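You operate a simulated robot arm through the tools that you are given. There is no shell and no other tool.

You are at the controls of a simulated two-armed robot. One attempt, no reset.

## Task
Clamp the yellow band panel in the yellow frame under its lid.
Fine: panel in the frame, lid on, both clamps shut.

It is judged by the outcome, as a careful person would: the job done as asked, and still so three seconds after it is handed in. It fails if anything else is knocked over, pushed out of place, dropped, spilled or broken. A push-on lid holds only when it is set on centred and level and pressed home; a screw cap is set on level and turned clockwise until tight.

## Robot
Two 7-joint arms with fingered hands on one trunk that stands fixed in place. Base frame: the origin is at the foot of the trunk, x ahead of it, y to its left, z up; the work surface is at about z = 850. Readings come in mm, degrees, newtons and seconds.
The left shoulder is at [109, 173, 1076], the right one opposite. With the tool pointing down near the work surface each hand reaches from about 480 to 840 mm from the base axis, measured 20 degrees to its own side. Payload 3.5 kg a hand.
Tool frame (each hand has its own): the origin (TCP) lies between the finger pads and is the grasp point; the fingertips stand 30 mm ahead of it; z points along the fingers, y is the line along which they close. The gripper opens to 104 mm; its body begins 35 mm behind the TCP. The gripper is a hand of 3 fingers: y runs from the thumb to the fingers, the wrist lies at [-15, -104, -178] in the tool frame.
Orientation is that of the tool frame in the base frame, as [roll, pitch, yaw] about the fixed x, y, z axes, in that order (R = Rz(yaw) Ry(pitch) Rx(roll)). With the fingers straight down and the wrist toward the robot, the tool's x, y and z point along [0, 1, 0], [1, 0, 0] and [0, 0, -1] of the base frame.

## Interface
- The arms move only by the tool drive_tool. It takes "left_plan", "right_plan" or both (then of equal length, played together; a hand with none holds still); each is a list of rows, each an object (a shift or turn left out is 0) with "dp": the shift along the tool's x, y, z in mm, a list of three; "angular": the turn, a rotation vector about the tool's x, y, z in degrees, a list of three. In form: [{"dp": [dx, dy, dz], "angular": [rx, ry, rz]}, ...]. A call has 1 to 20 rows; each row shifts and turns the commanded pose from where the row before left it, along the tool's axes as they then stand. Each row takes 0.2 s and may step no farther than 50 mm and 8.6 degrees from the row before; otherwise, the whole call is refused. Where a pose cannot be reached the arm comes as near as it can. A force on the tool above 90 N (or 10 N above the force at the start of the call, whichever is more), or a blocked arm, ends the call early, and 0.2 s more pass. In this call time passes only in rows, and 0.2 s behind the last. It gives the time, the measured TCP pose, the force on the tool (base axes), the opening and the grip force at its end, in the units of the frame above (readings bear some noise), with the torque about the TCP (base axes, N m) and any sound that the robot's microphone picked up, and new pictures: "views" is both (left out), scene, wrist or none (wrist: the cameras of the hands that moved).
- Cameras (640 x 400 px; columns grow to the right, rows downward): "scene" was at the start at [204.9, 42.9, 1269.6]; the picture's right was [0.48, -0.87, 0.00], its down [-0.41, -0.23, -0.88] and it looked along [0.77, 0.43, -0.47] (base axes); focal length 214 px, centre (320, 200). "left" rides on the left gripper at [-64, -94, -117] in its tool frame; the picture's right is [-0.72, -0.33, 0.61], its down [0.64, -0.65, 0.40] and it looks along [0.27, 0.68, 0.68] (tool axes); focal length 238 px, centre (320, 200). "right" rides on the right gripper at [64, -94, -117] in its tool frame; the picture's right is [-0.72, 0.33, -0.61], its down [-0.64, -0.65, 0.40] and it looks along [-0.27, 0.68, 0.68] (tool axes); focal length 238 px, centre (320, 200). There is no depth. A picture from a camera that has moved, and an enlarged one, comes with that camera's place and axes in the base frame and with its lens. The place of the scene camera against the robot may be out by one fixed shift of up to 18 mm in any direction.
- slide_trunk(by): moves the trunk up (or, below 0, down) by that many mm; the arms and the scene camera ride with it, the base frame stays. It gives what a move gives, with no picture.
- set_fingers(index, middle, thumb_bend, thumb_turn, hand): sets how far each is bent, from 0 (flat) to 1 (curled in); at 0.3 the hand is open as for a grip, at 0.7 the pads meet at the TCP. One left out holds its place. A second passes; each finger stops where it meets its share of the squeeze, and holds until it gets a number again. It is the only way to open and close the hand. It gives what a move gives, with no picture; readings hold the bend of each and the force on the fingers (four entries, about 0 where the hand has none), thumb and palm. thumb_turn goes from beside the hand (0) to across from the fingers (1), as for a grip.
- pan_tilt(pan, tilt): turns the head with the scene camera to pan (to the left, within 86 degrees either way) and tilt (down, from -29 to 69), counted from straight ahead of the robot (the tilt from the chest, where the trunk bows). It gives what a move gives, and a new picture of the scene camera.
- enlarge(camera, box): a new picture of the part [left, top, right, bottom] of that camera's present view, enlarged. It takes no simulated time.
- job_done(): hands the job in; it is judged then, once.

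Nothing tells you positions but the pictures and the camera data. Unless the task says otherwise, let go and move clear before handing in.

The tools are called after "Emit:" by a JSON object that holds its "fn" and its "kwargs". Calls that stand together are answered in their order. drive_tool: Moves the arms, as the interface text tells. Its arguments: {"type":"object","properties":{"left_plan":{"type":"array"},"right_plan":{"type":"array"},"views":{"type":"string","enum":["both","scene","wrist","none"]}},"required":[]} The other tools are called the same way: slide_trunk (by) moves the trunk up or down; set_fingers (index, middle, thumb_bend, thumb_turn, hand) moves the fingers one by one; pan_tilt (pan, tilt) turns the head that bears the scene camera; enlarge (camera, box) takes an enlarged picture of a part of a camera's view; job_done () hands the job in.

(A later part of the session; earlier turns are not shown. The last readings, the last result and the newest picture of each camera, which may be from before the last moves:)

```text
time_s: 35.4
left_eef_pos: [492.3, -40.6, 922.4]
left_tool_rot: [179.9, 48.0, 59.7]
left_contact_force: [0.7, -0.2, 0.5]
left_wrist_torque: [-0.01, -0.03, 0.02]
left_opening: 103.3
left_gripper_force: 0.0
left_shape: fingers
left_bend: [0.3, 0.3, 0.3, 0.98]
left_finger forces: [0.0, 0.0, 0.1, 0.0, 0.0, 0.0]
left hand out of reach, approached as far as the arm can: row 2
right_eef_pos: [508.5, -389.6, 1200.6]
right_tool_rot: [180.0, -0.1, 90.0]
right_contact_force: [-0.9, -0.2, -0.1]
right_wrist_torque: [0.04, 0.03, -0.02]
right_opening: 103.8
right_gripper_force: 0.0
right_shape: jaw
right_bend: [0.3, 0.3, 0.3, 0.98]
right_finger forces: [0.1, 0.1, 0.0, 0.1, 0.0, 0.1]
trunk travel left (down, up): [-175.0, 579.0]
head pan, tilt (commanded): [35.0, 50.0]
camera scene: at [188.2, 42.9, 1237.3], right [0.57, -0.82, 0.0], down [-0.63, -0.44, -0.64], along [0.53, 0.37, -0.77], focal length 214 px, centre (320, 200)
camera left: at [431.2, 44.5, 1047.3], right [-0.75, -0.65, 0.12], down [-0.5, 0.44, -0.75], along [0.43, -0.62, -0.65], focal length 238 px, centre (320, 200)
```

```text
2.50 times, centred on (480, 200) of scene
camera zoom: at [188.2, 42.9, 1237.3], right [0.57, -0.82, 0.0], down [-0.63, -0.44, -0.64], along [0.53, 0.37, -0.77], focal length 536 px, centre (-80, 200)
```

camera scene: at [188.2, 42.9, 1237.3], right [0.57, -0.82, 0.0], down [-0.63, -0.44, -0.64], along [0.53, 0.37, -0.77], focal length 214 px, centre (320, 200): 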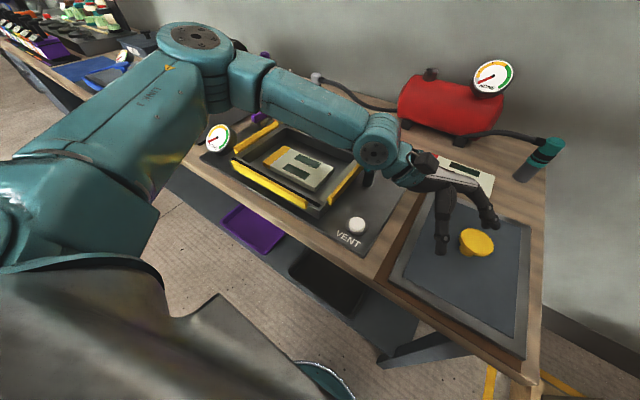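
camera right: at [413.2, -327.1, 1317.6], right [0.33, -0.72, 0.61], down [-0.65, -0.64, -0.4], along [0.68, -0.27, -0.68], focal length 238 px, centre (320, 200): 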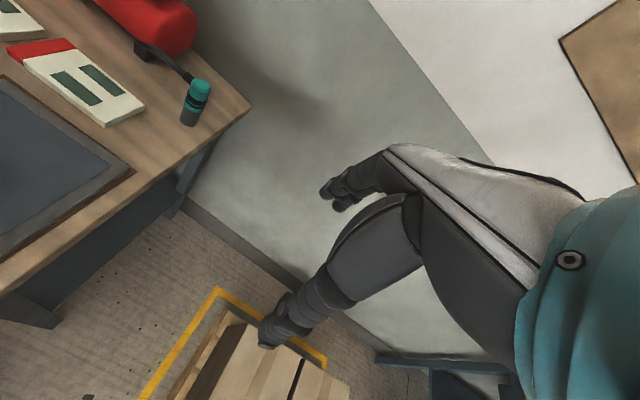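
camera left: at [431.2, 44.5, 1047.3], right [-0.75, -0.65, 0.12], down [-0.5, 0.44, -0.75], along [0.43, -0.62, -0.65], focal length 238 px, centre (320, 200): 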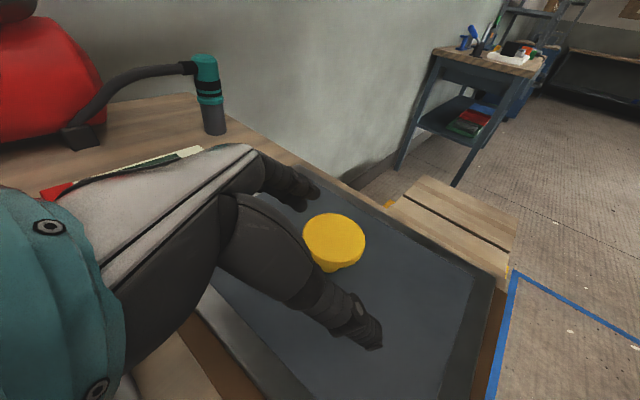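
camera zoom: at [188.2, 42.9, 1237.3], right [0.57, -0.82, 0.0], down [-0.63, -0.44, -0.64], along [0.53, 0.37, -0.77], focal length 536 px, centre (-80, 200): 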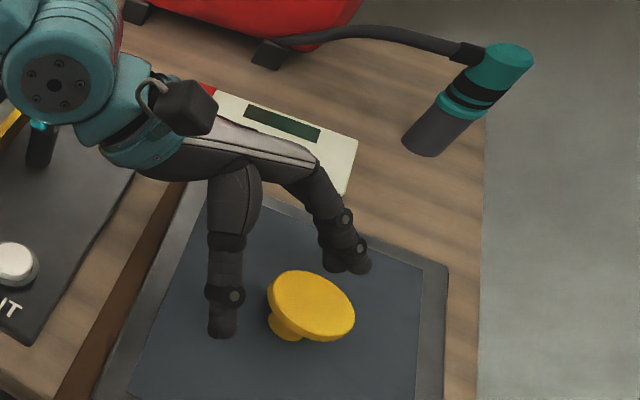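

Low down, the arm runs out of reach just short of the knob, while relatively higher poses reach farther across. Lowering the trunk has the same effect, so I'll back off, lift the hand, and lower the trunk by 130 mm.

Emit:
{"fn": "drive_tool", "kwargs": {"left_plan": [{"dp": [0, 0, -40]}, {"dp": [-27.9, 0, -25.1]}, {"dp": [-27.9, 0, -25.1]}, {"dp": [-27.9, 0, -25.1]}, {"dp": [-27.9, 0, -25.1]}], "views": "none"}}

Emit:
{"fn": "slide_trunk", "kwargs": {"by": -130}}

Emit:
{"fn": "pan_tilt", "kwargs": {"pan": 15, "tilt": 45}}

```text
time_s: 36.5
left_eef_pos: [505.3, -15.7, 1099.8]
left_tool_rot: [180.0, 48.0, 59.8]
left_contact_force: [0.8, 0.3, 0.0]
left_wrist_torque: [-0.04, 0.0, -0.01]
left_opening: 103.5
left_gripper_force: 0.1
left_shape: fingers
left_bend: [0.3, 0.3, 0.3, 0.98]
left_finger forces: [0.0, 0.1, 0.0, 0.0, 0.1, 0.0]
right_eef_pos: [509.0, -390.0, 1200.5]
right_tool_rot: [180.0, -0.1, 89.9]
right_contact_force: [-0.1, 0.5, 0.9]
right_wrist_torque: [-0.01, -0.01, 0.01]
right_opening: 104.0
right_gripper_force: 0.1
right_shape: jaw
right_bend: [0.3, 0.3, 0.3, 0.98]
right_finger forces: [0.0, 0.0, 0.1, 0.0, 0.0, 0.0]
trunk travel left (down, up): [-175.0, 579.0]
head pan, tilt (commanded): [35.0, 50.0]
```

```text
time_s: 38.1
left_eef_pos: [505.4, -15.3, 968.6]
left_tool_rot: [179.8, 48.0, 59.6]
left_contact_force: [0.4, 0.2, 0.0]
left_wrist_torque: [0.04, 0.0, 0.01]
left_opening: 103.2
left_gripper_force: 0.0
left_shape: fingers
left_bend: [0.3, 0.3, 0.3, 0.98]
left_finger forces: [0.0, 0.0, 0.0, 0.1, 0.1, 0.1]
right_eef_pos: [508.8, -390.5, 1070.3]
right_tool_rot: [-180.0, 0.0, 90.0]
right_contact_force: [-1.2, 0.2, -0.8]
right_wrist_torque: [0.01, -0.04, -0.03]
right_opening: 103.9
right_gripper_force: 0.0
right_shape: jaw
right_bend: [0.3, 0.3, 0.3, 0.98]
right_finger forces: [0.0, 0.0, 0.1, 0.0, 0.0, 0.1]
trunk travel left (down, up): [-45.0, 709.0]
head pan, tilt (commanded): [35.0, 50.0]
```

```text
time_s: 39.0
left_eef_pos: [507.0, -15.4, 969.3]
left_tool_rot: [-180.0, 48.0, 59.8]
left_contact_force: [0.0, -0.4, -1.1]
left_wrist_torque: [0.02, -0.02, 0.03]
left_opening: 103.4
left_gripper_force: 0.0
left_shape: fingers
left_bend: [0.3, 0.3, 0.3, 0.98]
left_finger forces: [0.0, 0.1, 0.0, 0.0, 0.1, 0.1]
right_eef_pos: [508.1, -389.5, 1070.3]
right_tool_rot: [-180.0, -0.1, 90.0]
right_contact_force: [-0.4, -0.7, 0.5]
right_wrist_torque: [0.01, 0.01, -0.01]
right_opening: 103.5
right_gripper_force: 0.1
right_shape: jaw
right_bend: [0.3, 0.3, 0.3, 0.98]
right_finger forces: [0.0, 0.1, 0.0, 0.1, 0.0, 0.1]
trunk travel left (down, up): [-45.0, 709.0]
head pan, tilt (commanded): [15.0, 45.0]
camera scene: at [279.1, 19.8, 1106.3], right [0.26, -0.97, 0.0], down [-0.68, -0.18, -0.71], along [0.68, 0.18, -0.71], focal length 214 px, centre (320, 200)
```

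scene: 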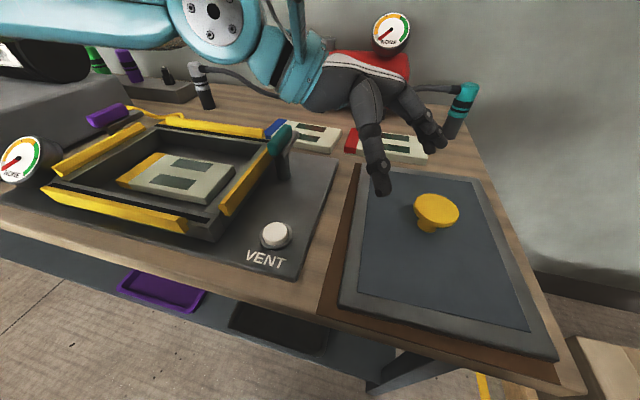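

The trunk is lower now and the hand sits just above and left of the knob. I'll line up and advance along the tilted approach axis again.

Emit:
{"fn": "drive_tool", "kwargs": {"left_plan": [{"dp": [16.2, 8.4, 25.3]}, {"dp": [0, 0, 18]}, {"dp": [0, 0, 14]}], "views": "both"}}

Emit:
{"fn": "enlarge", "kwargs": {"camera": "left", "box": [220, 160, 480, 400]}}

Emit:
{"fn": "enlarge", "kwargs": {"camera": "scene", "box": [340, 80, 520, 280]}}

```text
time_s: 39.8
left_eef_pos: [498.2, -45.8, 918.6]
left_tool_rot: [-179.9, 48.1, 59.9]
left_contact_force: [-0.8, 0.6, 0.7]
left_wrist_torque: [-0.05, 0.03, 0.0]
left_opening: 103.5
left_gripper_force: 0.1
left_shape: fingers
left_bend: [0.3, 0.3, 0.3, 0.98]
left_finger forces: [0.0, 0.0, 0.0, 0.1, 0.0, 0.0]
right_eef_pos: [508.7, -391.0, 1069.5]
right_tool_rot: [180.0, 0.1, 90.0]
right_contact_force: [0.0, -0.2, 0.3]
right_wrist_torque: [0.04, 0.02, 0.01]
right_opening: 103.4
right_gripper_force: 0.1
right_shape: jaw
right_bend: [0.3, 0.3, 0.3, 0.98]
right_finger forces: [0.0, 0.1, 0.0, 0.0, 0.0, 0.1]
trunk travel left (down, up): [-45.0, 709.0]
head pan, tilt (commanded): [15.0, 45.0]
camera scene: at [279.3, 19.9, 1106.2], right [0.26, -0.97, 0.0], down [-0.68, -0.18, -0.71], along [0.68, 0.18, -0.71], focal length 214 px, centre (320, 200)
camera left: at [436.8, 39.6, 1043.8], right [-0.75, -0.65, 0.12], down [-0.5, 0.44, -0.75], along [0.43, -0.62, -0.65], focal length 238 px, centre (320, 200)
```

scene: 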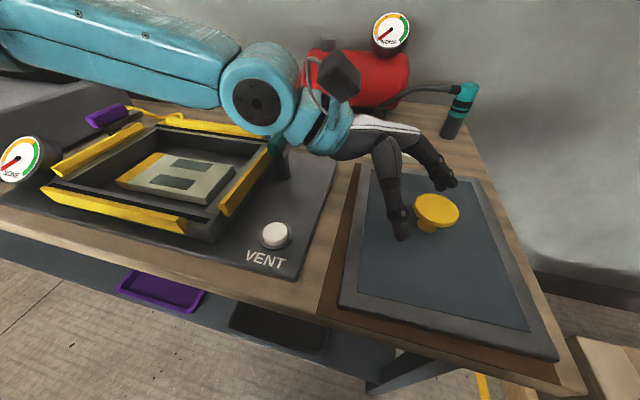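
left: 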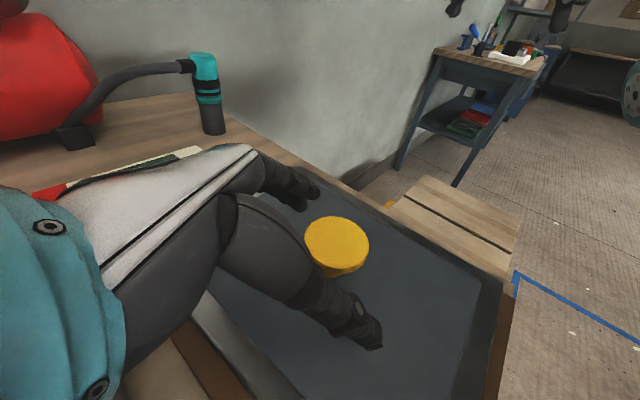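

```text
1.67 times, centred on (350, 280) of left
camera zoom: at [436.8, 39.6, 1043.8], right [-0.75, -0.65, 0.12], down [-0.5, 0.44, -0.75], along [0.43, -0.62, -0.65], focal length 397 px, centre (270, 67)
```

zoom: 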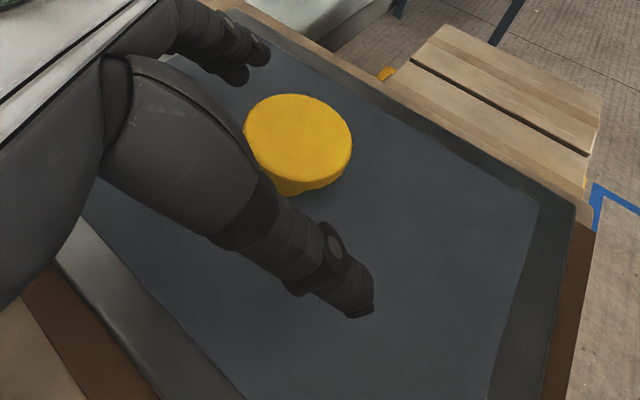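

```text
2.00 times, centred on (430, 180) of scene
camera zoom: at [279.3, 19.9, 1106.2], right [0.26, -0.97, 0.0], down [-0.68, -0.18, -0.71], along [0.68, 0.18, -0.71], focal length 429 px, centre (100, 240)
```

zoom: 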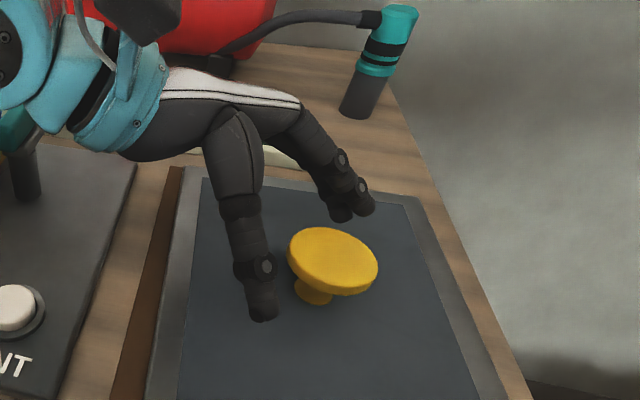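

The hand is well aligned, with the disc about 28 mm ahead on the axis, and this time the pose is in reach. I'll advance most of the way in.

Emit:
{"fn": "drive_tool", "kwargs": {"left_plan": [{"dp": [0, 0, 10]}, {"dp": [0, 0, 9]}], "views": "both"}}

Emit:
{"fn": "enlarge", "kwargs": {"camera": "left", "box": [220, 160, 480, 400]}}

Emit:
{"fn": "enlarge", "kwargs": {"camera": "scene", "box": [360, 140, 500, 280]}}

```text
time_s: 40.4
left_eef_pos: [491.0, -58.8, 907.2]
left_tool_rot: [-180.0, 48.0, 59.8]
left_contact_force: [0.3, -0.4, -0.4]
left_wrist_torque: [-0.01, 0.0, -0.02]
left_opening: 103.1
left_gripper_force: 0.0
left_shape: fingers
left_bend: [0.3, 0.3, 0.3, 0.98]
left_finger forces: [0.1, 0.0, 0.0, 0.1, 0.0, 0.0]
right_eef_pos: [509.5, -388.8, 1069.2]
right_tool_rot: [180.0, 0.1, 90.0]
right_contact_force: [0.1, 0.0, -0.2]
right_wrist_torque: [0.0, -0.02, 0.0]
right_opening: 103.9
right_gripper_force: 0.0
right_shape: jaw
right_bend: [0.3, 0.3, 0.3, 0.98]
right_finger forces: [0.1, 0.0, 0.0, 0.0, 0.0, 0.0]
trunk travel left (down, up): [-45.0, 709.0]
head pan, tilt (commanded): [15.0, 45.0]
camera scene: at [279.2, 19.8, 1106.2], right [0.26, -0.97, 0.0], down [-0.68, -0.18, -0.71], along [0.68, 0.18, -0.71], focal length 214 px, centre (320, 200)
camera left: at [429.9, 26.9, 1031.8], right [-0.75, -0.65, 0.13], down [-0.5, 0.44, -0.75], along [0.43, -0.62, -0.65], focal length 238 px, centre (320, 200)
```

scene: 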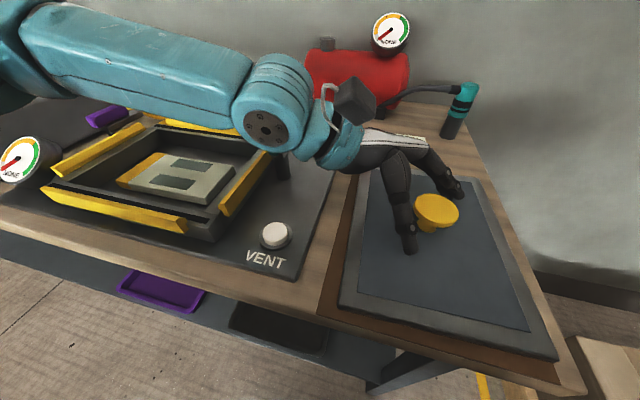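
left: 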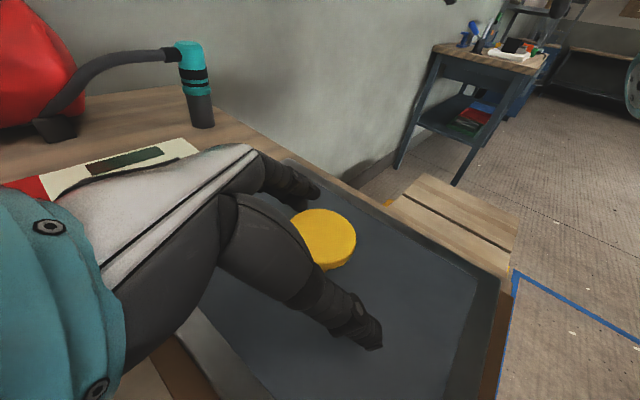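

```text
1.67 times, centred on (350, 280) of left
camera zoom: at [429.9, 26.9, 1031.8], right [-0.75, -0.65, 0.13], down [-0.5, 0.44, -0.75], along [0.43, -0.62, -0.65], focal length 397 px, centre (270, 67)
```

zoom: 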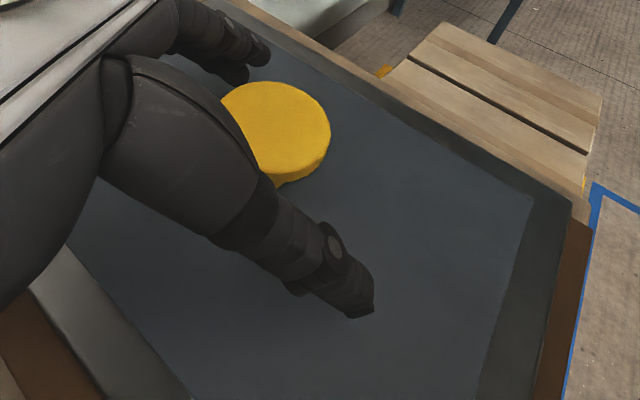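

```text
2.86 times, centred on (430, 210) of scene
camera zoom: at [279.2, 19.8, 1106.2], right [0.26, -0.97, 0.0], down [-0.68, -0.18, -0.71], along [0.68, 0.18, -0.71], focal length 613 px, centre (6, 171)
```

zoom: 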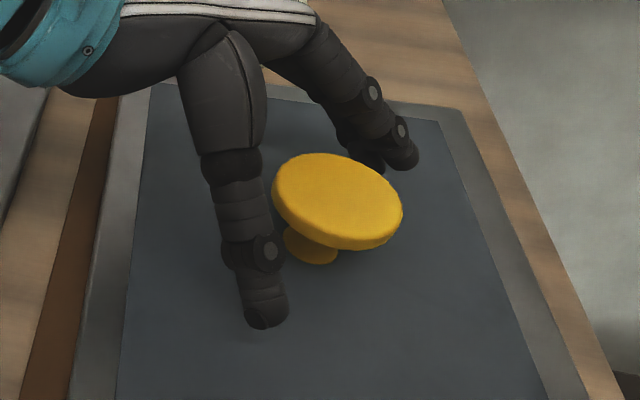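

About 10 mm more to go, and the fingers straddle the disc cleanly. I'll advance the last bit and watch the force.

Emit:
{"fn": "drive_tool", "kwargs": {"left_plan": [{"dp": [0, 0, 4]}, {"dp": [0, 0, 4]}], "views": "none"}}

Emit:
{"fn": "set_fingers", "kwargs": {"hand": "left", "index": 0.45, "middle": 0.45, "thumb_bend": 0.45}}

Emit:
{"fn": "enlarge", "kwargs": {"camera": "left", "box": [220, 160, 480, 400]}}

Emit:
{"fn": "enlarge", "kwargs": {"camera": "scene", "box": [360, 140, 500, 280]}}

```text
time_s: 41.0
left_eef_pos: [488.6, -63.6, 899.8]
left_tool_rot: [179.9, 48.0, 59.9]
left_contact_force: [-0.2, 0.1, 0.0]
left_wrist_torque: [-0.01, -0.01, 0.02]
left_opening: 103.2
left_gripper_force: 0.1
left_shape: fingers
left_bend: [0.3, 0.3, 0.3, 0.98]
left_finger forces: [0.0, 0.1, 0.1, 0.0, 0.0, 0.0]
right_eef_pos: [507.6, -388.0, 1068.9]
right_tool_rot: [180.0, 0.0, 89.9]
right_contact_force: [-0.3, 0.0, 0.2]
right_wrist_torque: [-0.02, -0.01, -0.01]
right_opening: 103.8
right_gripper_force: 0.1
right_shape: jaw
right_bend: [0.3, 0.3, 0.3, 0.98]
right_finger forces: [0.0, 0.1, 0.1, 0.0, 0.0, 0.0]
trunk travel left (down, up): [-45.0, 709.0]
head pan, tilt (commanded): [15.0, 45.0]
```

```text
time_s: 42.0
left_eef_pos: [487.7, -63.8, 900.9]
left_tool_rot: [180.0, 48.0, 59.8]
left_contact_force: [-0.4, -0.2, 0.3]
left_wrist_torque: [0.01, 0.0, -0.01]
left_opening: 65.9
left_gripper_force: 0.0
left_shape: fingers
left_bend: [0.44, 0.45, 0.45, 0.98]
left_finger forces: [0.5, 0.1, 0.0, 0.0, 0.0, 0.0]
right_eef_pos: [508.6, -388.9, 1069.8]
right_tool_rot: [-180.0, 0.0, 89.9]
right_contact_force: [0.0, 0.5, -0.7]
right_wrist_torque: [-0.01, -0.01, 0.02]
right_opening: 103.9
right_gripper_force: 0.0
right_shape: jaw
right_bend: [0.3, 0.3, 0.3, 0.98]
right_finger forces: [0.0, 0.0, 0.0, 0.1, 0.1, 0.0]
trunk travel left (down, up): [-45.0, 709.0]
head pan, tilt (commanded): [15.0, 45.0]
```

```text
1.67 times, centred on (350, 280) of left
camera zoom: at [426.9, 21.6, 1026.3], right [-0.75, -0.65, 0.12], down [-0.5, 0.44, -0.75], along [0.43, -0.62, -0.65], focal length 397 px, centre (270, 67)
```

zoom: 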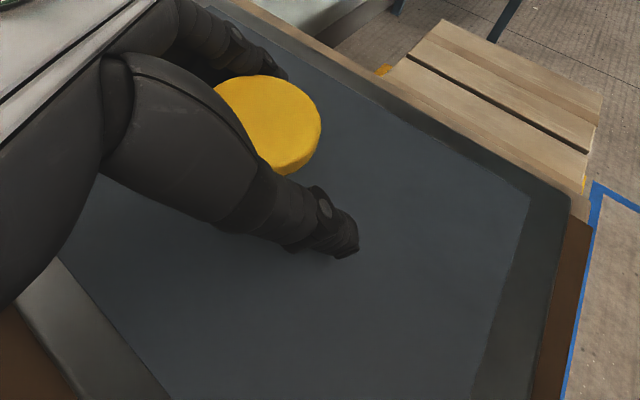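

```text
2.86 times, centred on (430, 210) of scene
camera zoom: at [279.1, 19.7, 1106.3], right [0.26, -0.97, 0.0], down [-0.68, -0.18, -0.71], along [0.68, 0.18, -0.71], focal length 613 px, centre (6, 171)
```

zoom: 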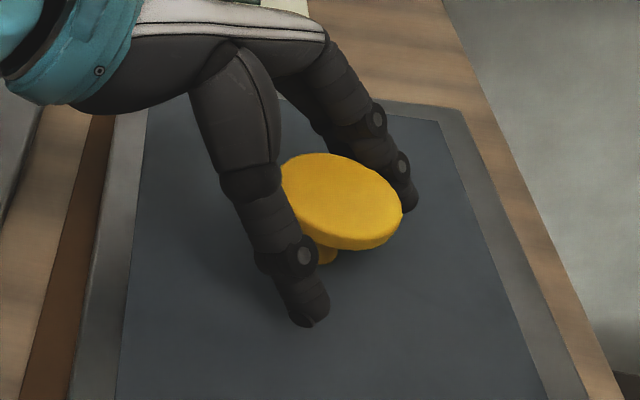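

The index finger has just touched the disc. I'll continue closing until thumb and both fingers bear.

Emit:
{"fn": "set_fingers", "kwargs": {"hand": "left", "index": 0.53, "middle": 0.55, "thumb_bend": 0.56}}

Emit:
{"fn": "enlarge", "kwargs": {"camera": "left", "box": [220, 160, 480, 400]}}

Emit:
{"fn": "enlarge", "kwargs": {"camera": "scene", "box": [360, 140, 500, 280]}}

```text
time_s: 43.0
left_eef_pos: [488.8, -64.6, 901.3]
left_tool_rot: [-179.9, 48.0, 59.9]
left_contact_force: [2.5, -1.6, 0.4]
left_wrist_torque: [0.02, 0.01, 0.03]
left_opening: 43.9
left_gripper_force: 1.8
left_shape: fingers
left_bend: [0.51, 0.55, 0.56, 0.98]
left_finger forces: [2.8, 0.0, 0.0, 0.0, 0.2, 0.0]
right_eef_pos: [509.7, -388.7, 1070.0]
right_tool_rot: [-180.0, -0.1, 90.0]
right_contact_force: [-0.7, 0.0, 0.0]
right_wrist_torque: [0.01, 0.02, -0.04]
right_opening: 103.7
right_gripper_force: 0.0
right_shape: jaw
right_bend: [0.3, 0.3, 0.3, 0.98]
right_finger forces: [0.0, 0.0, 0.1, 0.0, 0.0, 0.1]
trunk travel left (down, up): [-45.0, 709.0]
head pan, tilt (commanded): [15.0, 45.0]
```

```text
1.67 times, centred on (350, 280) of left
camera zoom: at [427.1, 21.6, 1026.2], right [-0.75, -0.65, 0.12], down [-0.5, 0.44, -0.75], along [0.43, -0.62, -0.65], focal length 397 px, centre (270, 67)
```

zoom: 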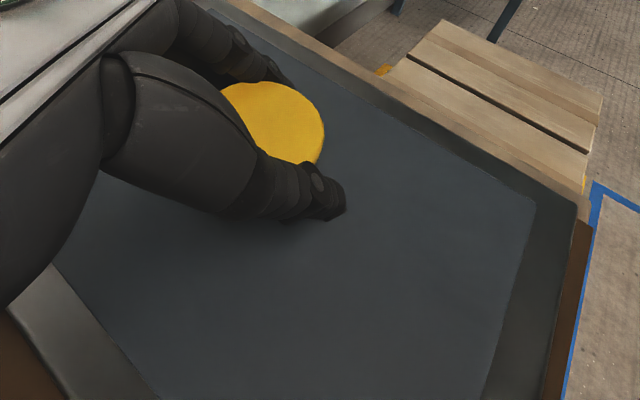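

```text
2.86 times, centred on (430, 210) of scene
camera zoom: at [279.3, 19.6, 1106.2], right [0.26, -0.97, 0.0], down [-0.68, -0.18, -0.71], along [0.68, 0.18, -0.71], focal length 613 px, centre (6, 171)
```

zoom: 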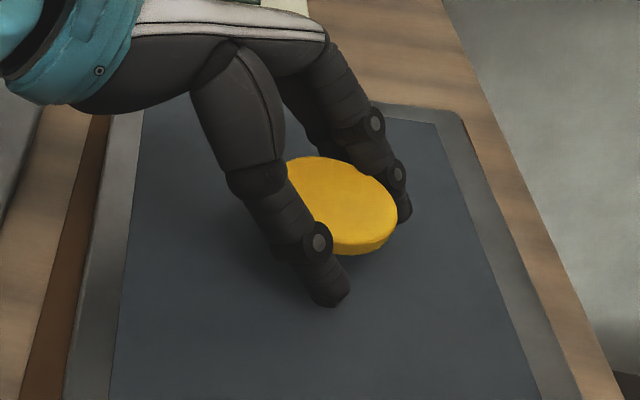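

Emit:
{"fn": "set_fingers", "kwargs": {"hand": "left", "index": 0.6, "middle": 0.65, "thumb_bend": 0.65}}

Emit:
{"fn": "enlarge", "kwargs": {"camera": "left", "box": [240, 160, 400, 300]}}

Emit:
{"fn": "enlarge", "kwargs": {"camera": "scene", "box": [380, 150, 480, 250]}}

```text
time_s: 44.0
left_eef_pos: [487.1, -64.1, 900.3]
left_tool_rot: [179.9, 48.1, 59.7]
left_contact_force: [1.4, -2.1, -0.1]
left_wrist_torque: [-0.07, -0.09, 0.0]
left_opening: 38.4
left_gripper_force: 8.9
left_shape: fingers
left_bend: [0.53, 0.62, 0.59, 0.97]
left_finger forces: [7.6, 2.9, 0.0, 0.0, 7.9, 0.0]
right_eef_pos: [509.7, -389.3, 1069.5]
right_tool_rot: [-180.0, 0.1, 90.0]
right_contact_force: [0.1, 0.4, -0.9]
right_wrist_torque: [0.0, -0.01, 0.01]
right_opening: 103.6
right_gripper_force: 0.1
right_shape: jaw
right_bend: [0.3, 0.3, 0.3, 0.98]
right_finger forces: [0.0, 0.0, 0.0, 0.0, 0.1, 0.0]
trunk travel left (down, up): [-45.0, 709.0]
head pan, tilt (commanded): [15.0, 45.0]
```

```text
2.86 times, centred on (320, 230) of left
camera zoom: at [427.0, 21.5, 1026.2], right [-0.75, -0.65, 0.12], down [-0.5, 0.44, -0.75], along [0.43, -0.62, -0.65], focal length 681 px, centre (320, 114)
```

zoom: 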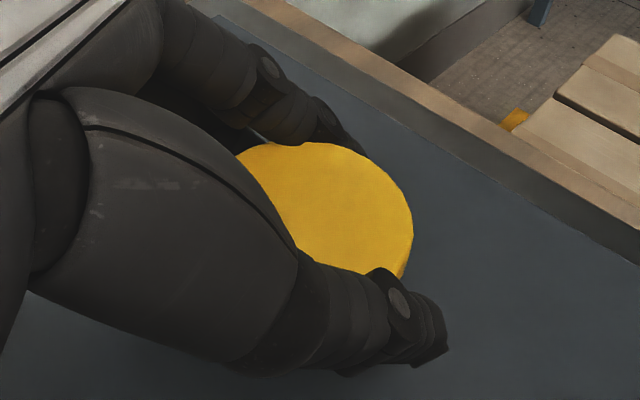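

```text
4.00 times, centred on (430, 200) of scene
camera zoom: at [279.3, 19.6, 1106.3], right [0.26, -0.97, 0.0], down [-0.68, -0.18, -0.71], along [0.68, 0.18, -0.71], focal length 858 px, centre (-120, 200)
```

zoom: 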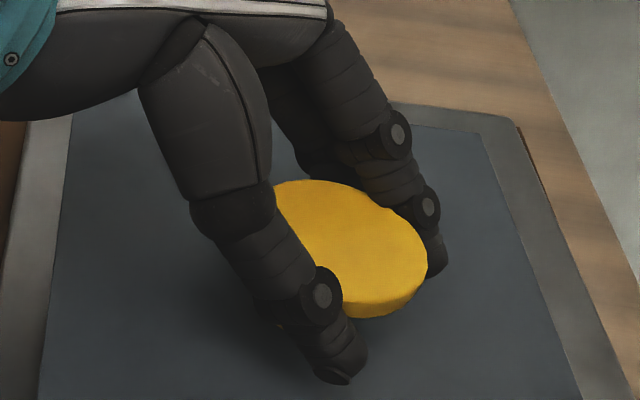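

All three fingers now bear on the disc. I'll tighten for lifting.

Emit:
{"fn": "set_fingers", "kwargs": {"hand": "left", "index": 0.75, "middle": 0.85, "thumb_bend": 0.85}}

Emit:
{"fn": "enlarge", "kwargs": {"camera": "scene", "box": [380, 150, 480, 250]}}

```text
time_s: 45.0
left_eef_pos: [488.3, -64.7, 900.2]
left_tool_rot: [-180.0, 48.0, 59.8]
left_contact_force: [-1.7, -0.5, -2.0]
left_wrist_torque: [-0.09, -0.2, -0.18]
left_opening: 25.5
left_gripper_force: 24.9
left_shape: fingers
left_bend: [0.73, 0.62, 0.71, 0.97]
left_finger forces: [14.0, 11.7, 0.1, 0.1, 24.1, 0.0]
right_eef_pos: [508.5, -389.8, 1070.7]
right_tool_rot: [-180.0, 0.0, 90.0]
right_contact_force: [0.4, -0.4, -0.2]
right_wrist_torque: [-0.02, 0.0, -0.01]
right_opening: 103.6
right_gripper_force: 0.0
right_shape: jaw
right_bend: [0.3, 0.3, 0.3, 0.98]
right_finger forces: [0.1, 0.1, 0.0, 0.0, 0.1, 0.0]
trunk travel left (down, up): [-45.0, 709.0]
head pan, tilt (commanded): [15.0, 45.0]
```

```text
4.00 times, centred on (430, 200) of scene
camera zoom: at [279.1, 19.7, 1106.3], right [0.26, -0.97, 0.0], down [-0.68, -0.18, -0.71], along [0.68, 0.18, -0.71], focal length 858 px, centre (-120, 200)
```

zoom: 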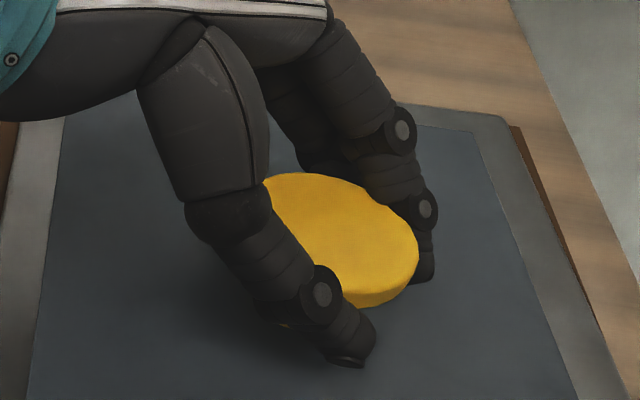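

The thumb and index have wrapped under the disc, giving a hooked grip. I'll lift gently by 20 mm and check the lid's attitude.

Emit:
{"fn": "drive_tool", "kwargs": {"left_plan": [{"dp": [-3.7, 0, -3.3]}, {"dp": [-5.2, 0, -4.7]}, {"dp": [-6, 0, -5.4]}], "views": "both"}}

Emit:
{"fn": "enlarge", "kwargs": {"camera": "scene", "box": [320, 120, 580, 380]}}

```text
time_s: 45.8
left_eef_pos: [488.1, -64.0, 919.7]
left_tool_rot: [-179.9, 48.0, 59.9]
left_contact_force: [0.0, 0.1, -4.6]
left_wrist_torque: [0.03, 0.04, -0.02]
left_opening: 21.7
left_gripper_force: 21.1
left_shape: fingers
left_bend: [0.73, 0.62, 0.74, 0.95]
left_finger forces: [11.2, 11.1, 0.0, 0.1, 20.4, 0.0]
right_eef_pos: [509.5, -388.5, 1068.8]
right_tool_rot: [179.8, 0.0, 90.0]
right_contact_force: [-0.1, -0.2, 0.8]
right_wrist_torque: [-0.01, 0.02, 0.03]
right_opening: 103.5
right_gripper_force: 0.0
right_shape: jaw
right_bend: [0.3, 0.3, 0.3, 0.98]
right_finger forces: [0.1, 0.0, 0.0, 0.1, 0.0, 0.1]
trunk travel left (down, up): [-45.0, 709.0]
head pan, tilt (commanded): [15.0, 45.0]
camera scene: at [279.3, 19.7, 1106.2], right [0.26, -0.97, 0.0], down [-0.68, -0.18, -0.71], along [0.68, 0.18, -0.71], focal length 214 px, centre (320, 200)
camera left: at [427.6, 21.6, 1046.0], right [-0.75, -0.65, 0.12], down [-0.5, 0.44, -0.75], along [0.43, -0.62, -0.65], focal length 238 px, centre (320, 200)
```

scene: 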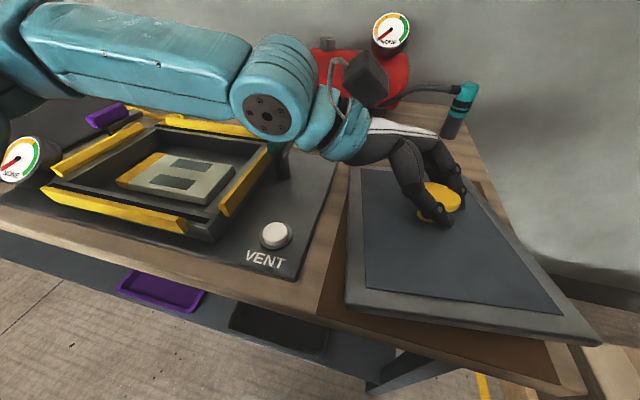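
left: 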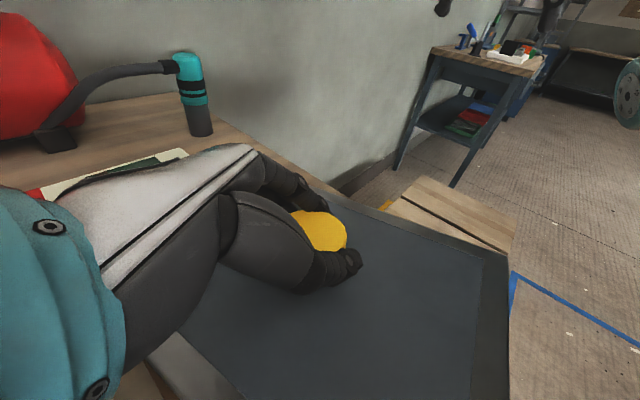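

```text
1.54 times, centred on (450, 250) of scene
camera zoom: at [279.3, 19.7, 1106.2], right [0.26, -0.97, 0.0], down [-0.68, -0.18, -0.71], along [0.68, 0.18, -0.71], focal length 330 px, centre (120, 123)
```

zoom: 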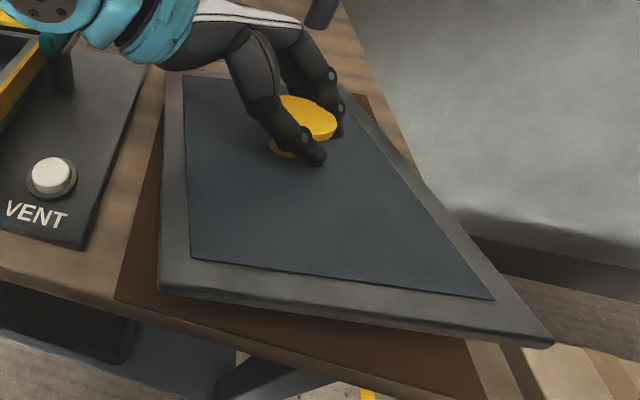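

The lid is off the mat at about 4.6 N, but its near side has tipped up a few degrees. I'll lift further so that it hangs free and then measure the tilt.

Emit:
{"fn": "drive_tool", "kwargs": {"left_plan": [{"dp": [-11, 0, -10]}, {"dp": [-11, 0, -10]}, {"dp": [-11, 0, -10]}, {"dp": [-11, 0, -10]}], "views": "both"}}

Emit:
{"fn": "enlarge", "kwargs": {"camera": "scene", "box": [320, 120, 600, 400]}}

```text
time_s: 46.8
left_eef_pos: [488.2, -64.7, 980.4]
left_tool_rot: [-179.9, 47.9, 59.9]
left_contact_force: [-0.2, 0.5, -4.4]
left_wrist_torque: [0.0, -0.02, -0.01]
left_opening: 21.8
left_gripper_force: 21.1
left_shape: fingers
left_bend: [0.73, 0.62, 0.74, 0.95]
left_finger forces: [11.2, 11.0, 0.0, 0.0, 20.3, 0.1]
right_eef_pos: [508.6, -389.2, 1069.5]
right_tool_rot: [180.0, 0.0, 89.9]
right_contact_force: [0.4, 0.1, 0.1]
right_wrist_torque: [0.0, 0.06, -0.02]
right_opening: 103.6
right_gripper_force: 0.0
right_shape: jaw
right_bend: [0.3, 0.3, 0.3, 0.98]
right_finger forces: [0.1, 0.0, 0.0, 0.0, 0.1, 0.0]
trunk travel left (down, up): [-45.0, 709.0]
head pan, tilt (commanded): [15.0, 45.0]
camera scene: at [279.4, 19.7, 1106.2], right [0.26, -0.97, 0.0], down [-0.68, -0.18, -0.71], along [0.68, 0.18, -0.71], focal length 214 px, centre (320, 200)
camera left: at [427.4, 21.7, 1106.3], right [-0.75, -0.65, 0.12], down [-0.5, 0.44, -0.75], along [0.43, -0.62, -0.65], focal length 238 px, centre (320, 200)
```

scene: 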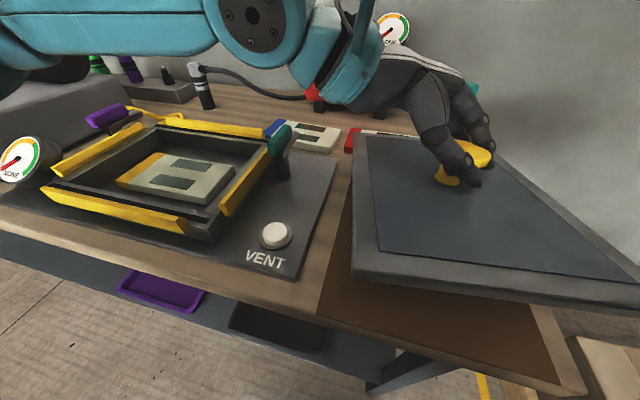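
left: 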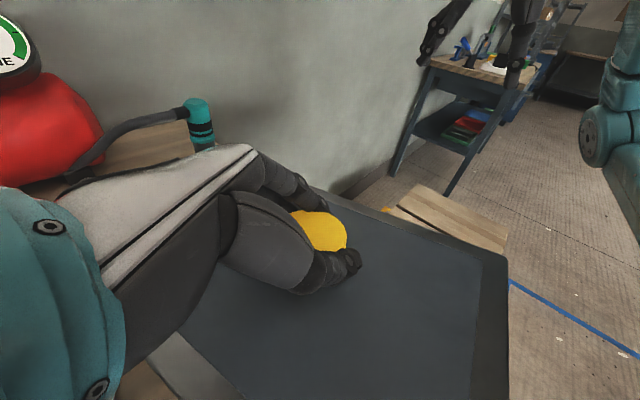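

```text
1.43 times, centred on (460, 260) of scene
camera zoom: at [279.4, 19.7, 1106.2], right [0.26, -0.97, 0.0], down [-0.68, -0.18, -0.71], along [0.68, 0.18, -0.71], focal length 306 px, centre (120, 114)
```

zoom: 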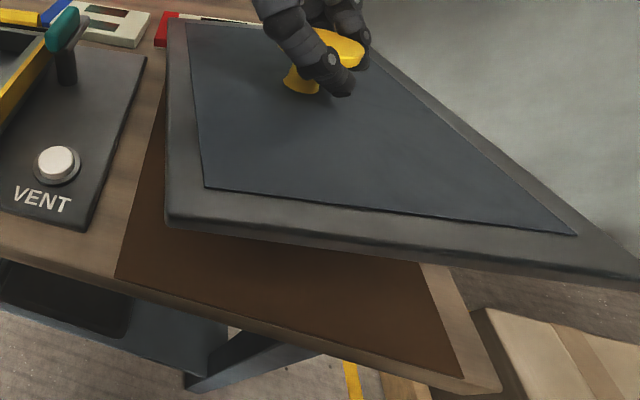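

The lid hangs rigidly in the grip, tipped with its near side up. I'll zoom on its corners to measure its exact attitude relative to the hand.

Emit:
{"fn": "enlarge", "kwargs": {"camera": "scene", "box": [340, 110, 420, 170]}}

Emit:
{"fn": "enlarge", "kwargs": {"camera": "scene", "box": [330, 230, 430, 310]}}

Emit:
{"fn": "enlarge", "kwargs": {"camera": "scene", "box": [540, 220, 640, 320]}}

Emit:
{"fn": "enlarge", "kwargs": {"camera": "left", "box": [400, 200, 560, 340]}}

Emit:
{"fn": "enlarge", "kwargs": {"camera": "left", "box": [100, 280, 300, 400]}}

```text
6.67 times, centred on (380, 140) of scene
camera zoom: at [279.4, 19.7, 1106.2], right [0.26, -0.97, 0.0], down [-0.68, -0.18, -0.71], along [0.68, 0.18, -0.71], focal length 1430 px, centre (-80, 600)
```

zoom: 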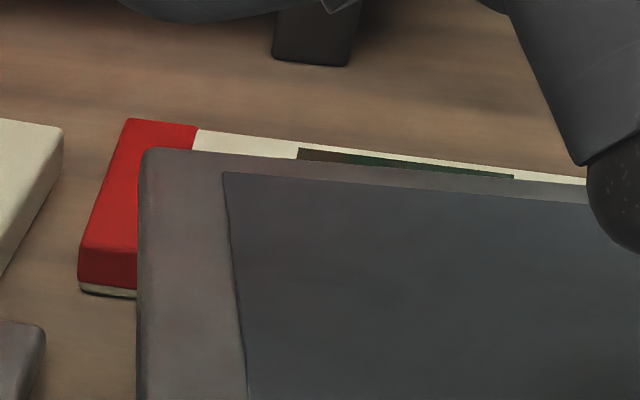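

```text
5.00 times, centred on (380, 270) of scene
camera zoom: at [279.4, 19.7, 1106.2], right [0.26, -0.97, 0.0], down [-0.68, -0.18, -0.71], along [0.68, 0.18, -0.71], focal length 1072 px, centre (20, -150)
```

zoom: 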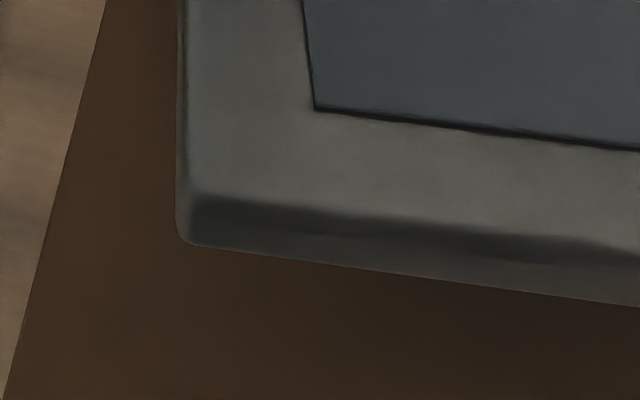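

```text
4.00 times, centred on (590, 270) of scene
camera zoom: at [279.4, 19.7, 1106.2], right [0.26, -0.97, 0.0], down [-0.68, -0.18, -0.71], along [0.68, 0.18, -0.71], focal length 858 px, centre (-760, -80)
```

zoom: 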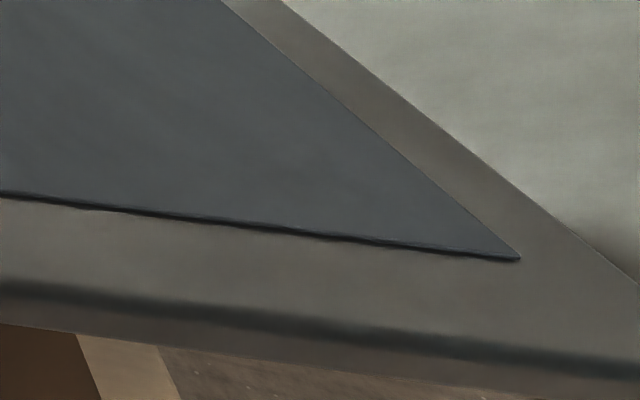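

```text
2.86 times, centred on (480, 270) of left
camera zoom: at [427.4, 21.7, 1106.3], right [-0.75, -0.65, 0.12], down [-0.5, 0.44, -0.75], along [0.43, -0.62, -0.65], focal length 681 px, centre (-137, 0)
```

zoom: 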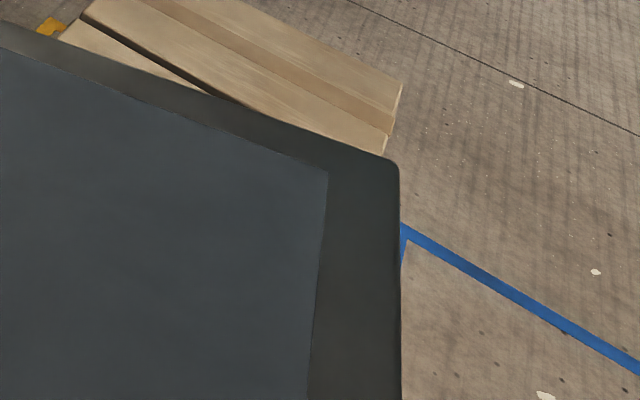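

```text
3.20 times, centred on (200, 340) of left
camera zoom: at [427.4, 21.7, 1106.3], right [-0.75, -0.65, 0.12], down [-0.5, 0.44, -0.75], along [0.43, -0.62, -0.65], focal length 763 px, centre (704, -248)
```

zoom: 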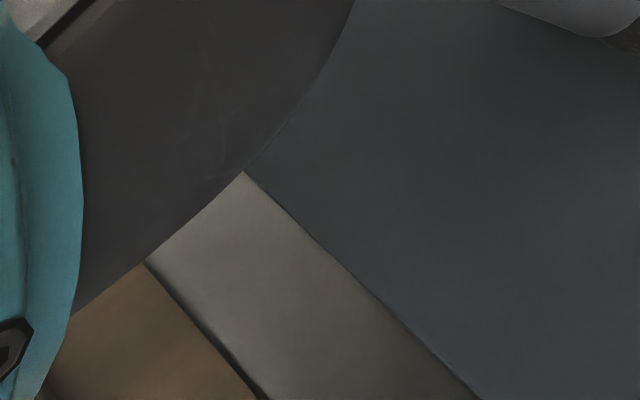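

By fitting the lid's inner rectangle I get its attitude: turned 7.8°, far side about 8° low, and rigid in the hand. I'll raise the trunk back up, which lifts the lid well clear, and then carry it left over the frame.

Emit:
{"fn": "slide_trunk", "kwargs": {"by": 130}}

Emit:
{"fn": "pan_tilt", "kwargs": {"pan": 25, "tilt": 40}}

```text
time_s: 48.3
left_eef_pos: [427.2, -63.4, 1162.9]
left_tool_rot: [169.5, 43.1, 52.2]
left_contact_force: [-0.3, -0.1, -4.3]
left_wrist_torque: [0.03, 0.07, -0.06]
left_opening: 21.5
left_gripper_force: 21.6
left_shape: fingers
left_bend: [0.73, 0.62, 0.74, 0.95]
left_finger forces: [11.0, 11.1, 0.0, 0.0, 20.7, 0.0]
right_eef_pos: [510.1, -389.4, 1199.1]
right_tool_rot: [-179.9, 0.0, 90.0]
right_contact_force: [0.4, -0.4, 0.6]
right_wrist_torque: [-0.01, -0.01, 0.0]
right_opening: 103.6
right_gripper_force: 0.2
right_shape: jaw
right_bend: [0.3, 0.3, 0.3, 0.98]
right_finger forces: [0.0, 0.0, 0.0, 0.1, 0.0, 0.0]
trunk travel left (down, up): [-175.0, 579.0]
head pan, tilt (commanded): [15.0, 45.0]
```

```text
time_s: 49.1
left_eef_pos: [426.7, -63.8, 1164.2]
left_tool_rot: [169.5, 43.0, 52.3]
left_contact_force: [0.0, -0.7, -5.1]
left_wrist_torque: [-0.01, 0.03, 0.04]
left_opening: 21.4
left_gripper_force: 20.9
left_shape: fingers
left_bend: [0.73, 0.62, 0.74, 0.95]
left_finger forces: [11.0, 11.1, 0.0, 0.1, 20.5, 0.0]
right_eef_pos: [510.5, -390.7, 1200.1]
right_tool_rot: [-180.0, 0.0, 90.0]
right_contact_force: [0.1, 0.7, 0.1]
right_wrist_torque: [-0.02, 0.01, 0.0]
right_opening: 103.6
right_gripper_force: 0.1
right_shape: jaw
right_bend: [0.3, 0.3, 0.3, 0.98]
right_finger forces: [0.0, 0.0, 0.0, 0.0, 0.0, 0.0]
trunk travel left (down, up): [-175.0, 579.0]
head pan, tilt (commanded): [25.0, 40.0]
camera scene: at [202.6, 34.5, 1251.3], right [0.42, -0.91, 0.0], down [-0.58, -0.27, -0.77], along [0.69, 0.32, -0.64], focal length 214 px, centre (320, 200)
```

scene: 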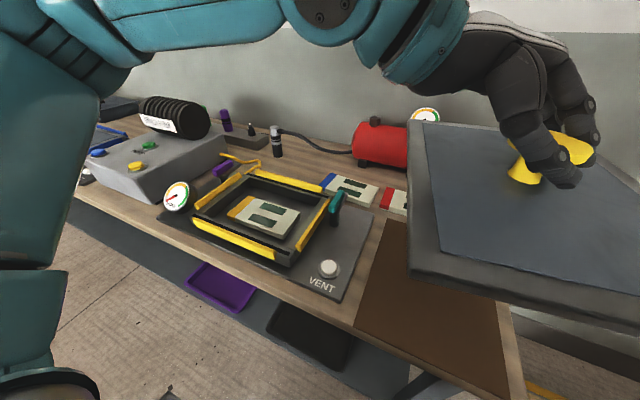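

The trunk move swung the hand slightly, and my fit now puts the lid almost exactly level, with its long side still along x. I'll start carrying it left and forward, without turning yet, and check clearance.

Emit:
{"fn": "drive_tool", "kwargs": {"left_plan": [{"dp": [39.4, -2.5, -17]}, {"dp": [39.4, -2.5, -17]}, {"dp": [39.4, -2.5, -17]}], "views": "both"}}

```text
time_s: 49.9
left_eef_pos: [487.5, 41.3, 1117.3]
left_tool_rot: [169.6, 43.1, 52.3]
left_contact_force: [0.6, 0.0, -3.8]
left_wrist_torque: [-0.04, -0.01, 0.02]
left_opening: 20.9
left_gripper_force: 21.7
left_shape: fingers
left_bend: [0.73, 0.62, 0.74, 0.95]
left_finger forces: [10.6, 12.0, 0.1, 0.0, 20.6, 0.0]
right_eef_pos: [508.2, -389.0, 1199.6]
right_tool_rot: [-179.8, 0.0, 90.0]
right_contact_force: [0.1, -0.6, -0.5]
right_wrist_torque: [-0.01, -0.01, 0.02]
right_opening: 103.8
right_gripper_force: 0.0
right_shape: jaw
right_bend: [0.3, 0.3, 0.3, 0.98]
right_finger forces: [0.0, 0.0, 0.1, 0.0, 0.0, 0.0]
trunk travel left (down, up): [-175.0, 579.0]
head pan, tilt (commanded): [25.0, 40.0]
camera scene: at [202.8, 35.1, 1251.3], right [0.42, -0.91, 0.0], down [-0.58, -0.27, -0.77], along [0.69, 0.32, -0.64], focal length 214 px, centre (320, 200)
camera left: at [408.1, 127.5, 1232.3], right [-0.76, -0.65, 0.01], down [-0.38, 0.44, -0.81], along [0.52, -0.62, -0.58], focal length 238 px, centre (320, 200)
```

scene: 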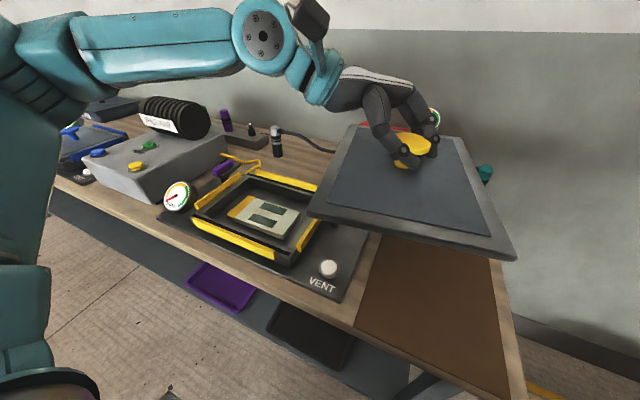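
left: 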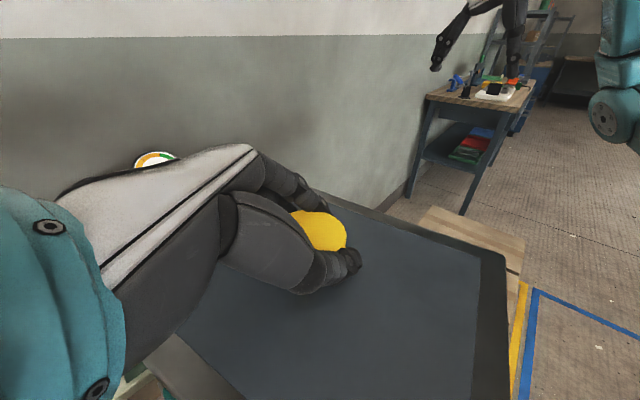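

Clear so far. Now I'll turn the lid counter-clockwise while carrying it left, in two halves.

Emit:
{"fn": "drive_tool", "kwargs": {"left_plan": [{"dp": [20.9, -14.25, -14.5], "angular": [-5.63, 1.1, -5.93]}, {"dp": [22.5, -10.5, -15.3], "angular": [-5.63, 1.1, -5.93]}, {"dp": [23.7, -6.6, -15.7], "angular": [-5.63, 1.1, -5.93]}, {"dp": [24.4, -2.6, -15.7], "angular": [-5.63, 1.1, -5.93]}, {"dp": [24.8, 1.5, -15.3], "angular": [-5.63, 1.1, -5.93]}], "views": "both"}}

```text
time_s: 51.1
left_eef_pos: [491.7, 183.5, 1088.4]
left_tool_rot: [169.6, 43.1, 93.6]
left_contact_force: [-0.1, 1.1, -4.4]
left_wrist_torque: [-0.04, 0.06, -0.01]
left_opening: 20.6
left_gripper_force: 22.2
left_shape: fingers
left_bend: [0.73, 0.63, 0.74, 0.95]
left_finger forces: [10.9, 11.9, 0.0, 0.0, 20.9, 0.0]
right_eef_pos: [508.7, -389.1, 1200.0]
right_tool_rot: [-180.0, 0.0, 90.0]
right_contact_force: [-0.3, 0.6, -0.4]
right_wrist_torque: [0.02, 0.02, -0.01]
right_opening: 103.5
right_gripper_force: 0.0
right_shape: jaw
right_bend: [0.3, 0.3, 0.3, 0.98]
right_finger forces: [0.1, 0.0, 0.0, 0.0, 0.1, 0.1]
trunk travel left (down, up): [-175.0, 579.0]
head pan, tilt (commanded): [25.0, 40.0]
camera scene: at [202.5, 35.0, 1251.4], right [0.42, -0.91, 0.0], down [-0.58, -0.27, -0.77], along [0.69, 0.32, -0.64], focal length 214 px, centre (320, 200)
camera left: at [375.7, 197.3, 1203.1], right [-0.15, -0.99, 0.01], down [-0.57, 0.08, -0.81], along [0.81, -0.12, -0.58], focal length 238 px, centre (320, 200)
```

scene: 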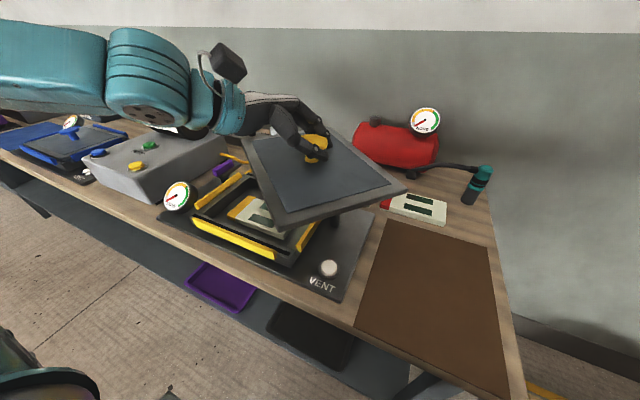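
left: 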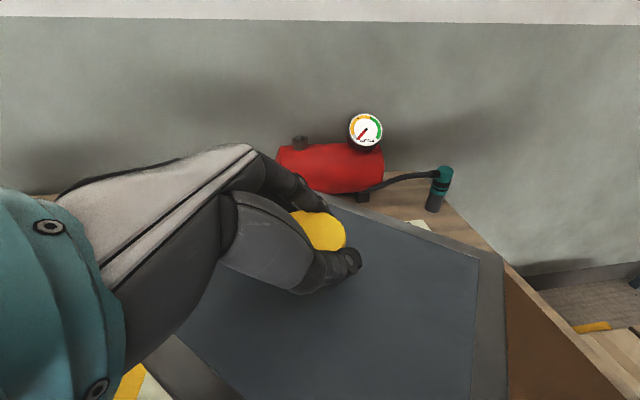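

The lid is halfway round with no contact. I'll continue with the second half.

Emit:
{"fn": "drive_tool", "kwargs": {"left_plan": [{"dp": [24.7, 5.55, -14.5], "angular": [-5.63, 1.1, -5.93]}, {"dp": [24.2, 9.45, -13.3], "angular": [-5.63, 1.1, -5.93]}, {"dp": [23.3, 13.15, -11.7], "angular": [-5.63, 1.1, -5.93]}, {"dp": [21.9, 16.55, -9.8], "angular": [-5.63, 1.1, -5.93]}, {"dp": [20.2, 19.6, -7.6], "angular": [-5.63, 1.1, -5.93]}], "views": "both"}}

```text
time_s: 52.3
left_eef_pos: [497.9, 327.4, 1061.0]
left_tool_rot: [169.6, 43.0, 135.1]
left_contact_force: [-0.4, 0.5, -4.4]
left_wrist_torque: [0.02, -0.02, 0.01]
left_opening: 20.6
left_gripper_force: 22.0
left_shape: fingers
left_bend: [0.74, 0.63, 0.74, 0.95]
left_finger forces: [11.3, 11.8, 0.0, 0.0, 21.3, 0.0]
right_eef_pos: [509.8, -388.3, 1199.6]
right_tool_rot: [-179.9, 0.1, 90.0]
right_contact_force: [-0.3, -0.3, 0.8]
right_wrist_torque: [-0.02, 0.0, -0.02]
right_opening: 103.7
right_gripper_force: 0.0
right_shape: jaw
right_bend: [0.3, 0.3, 0.3, 0.98]
right_finger forces: [0.0, 0.0, 0.0, 0.0, 0.1, 0.0]
trunk travel left (down, up): [-175.0, 579.0]
head pan, tilt (commanded): [25.0, 40.0]
camera scene: at [202.6, 34.9, 1251.3], right [0.42, -0.91, 0.0], down [-0.58, -0.27, -0.77], along [0.69, 0.32, -0.64], focal length 214 px, centre (320, 200)
camera left: at [400.7, 262.2, 1175.3], right [0.54, -0.84, 0.01], down [-0.48, -0.32, -0.81], along [0.69, 0.44, -0.58], focal length 238 px, centre (320, 200)
```

scene: 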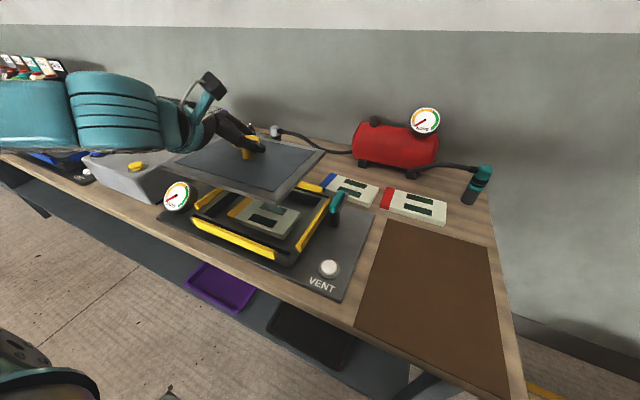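
left: 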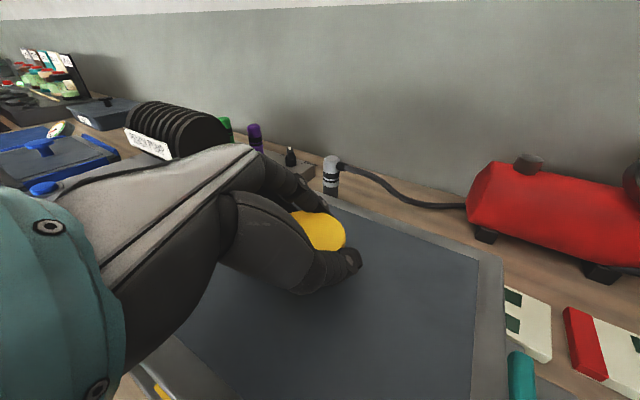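

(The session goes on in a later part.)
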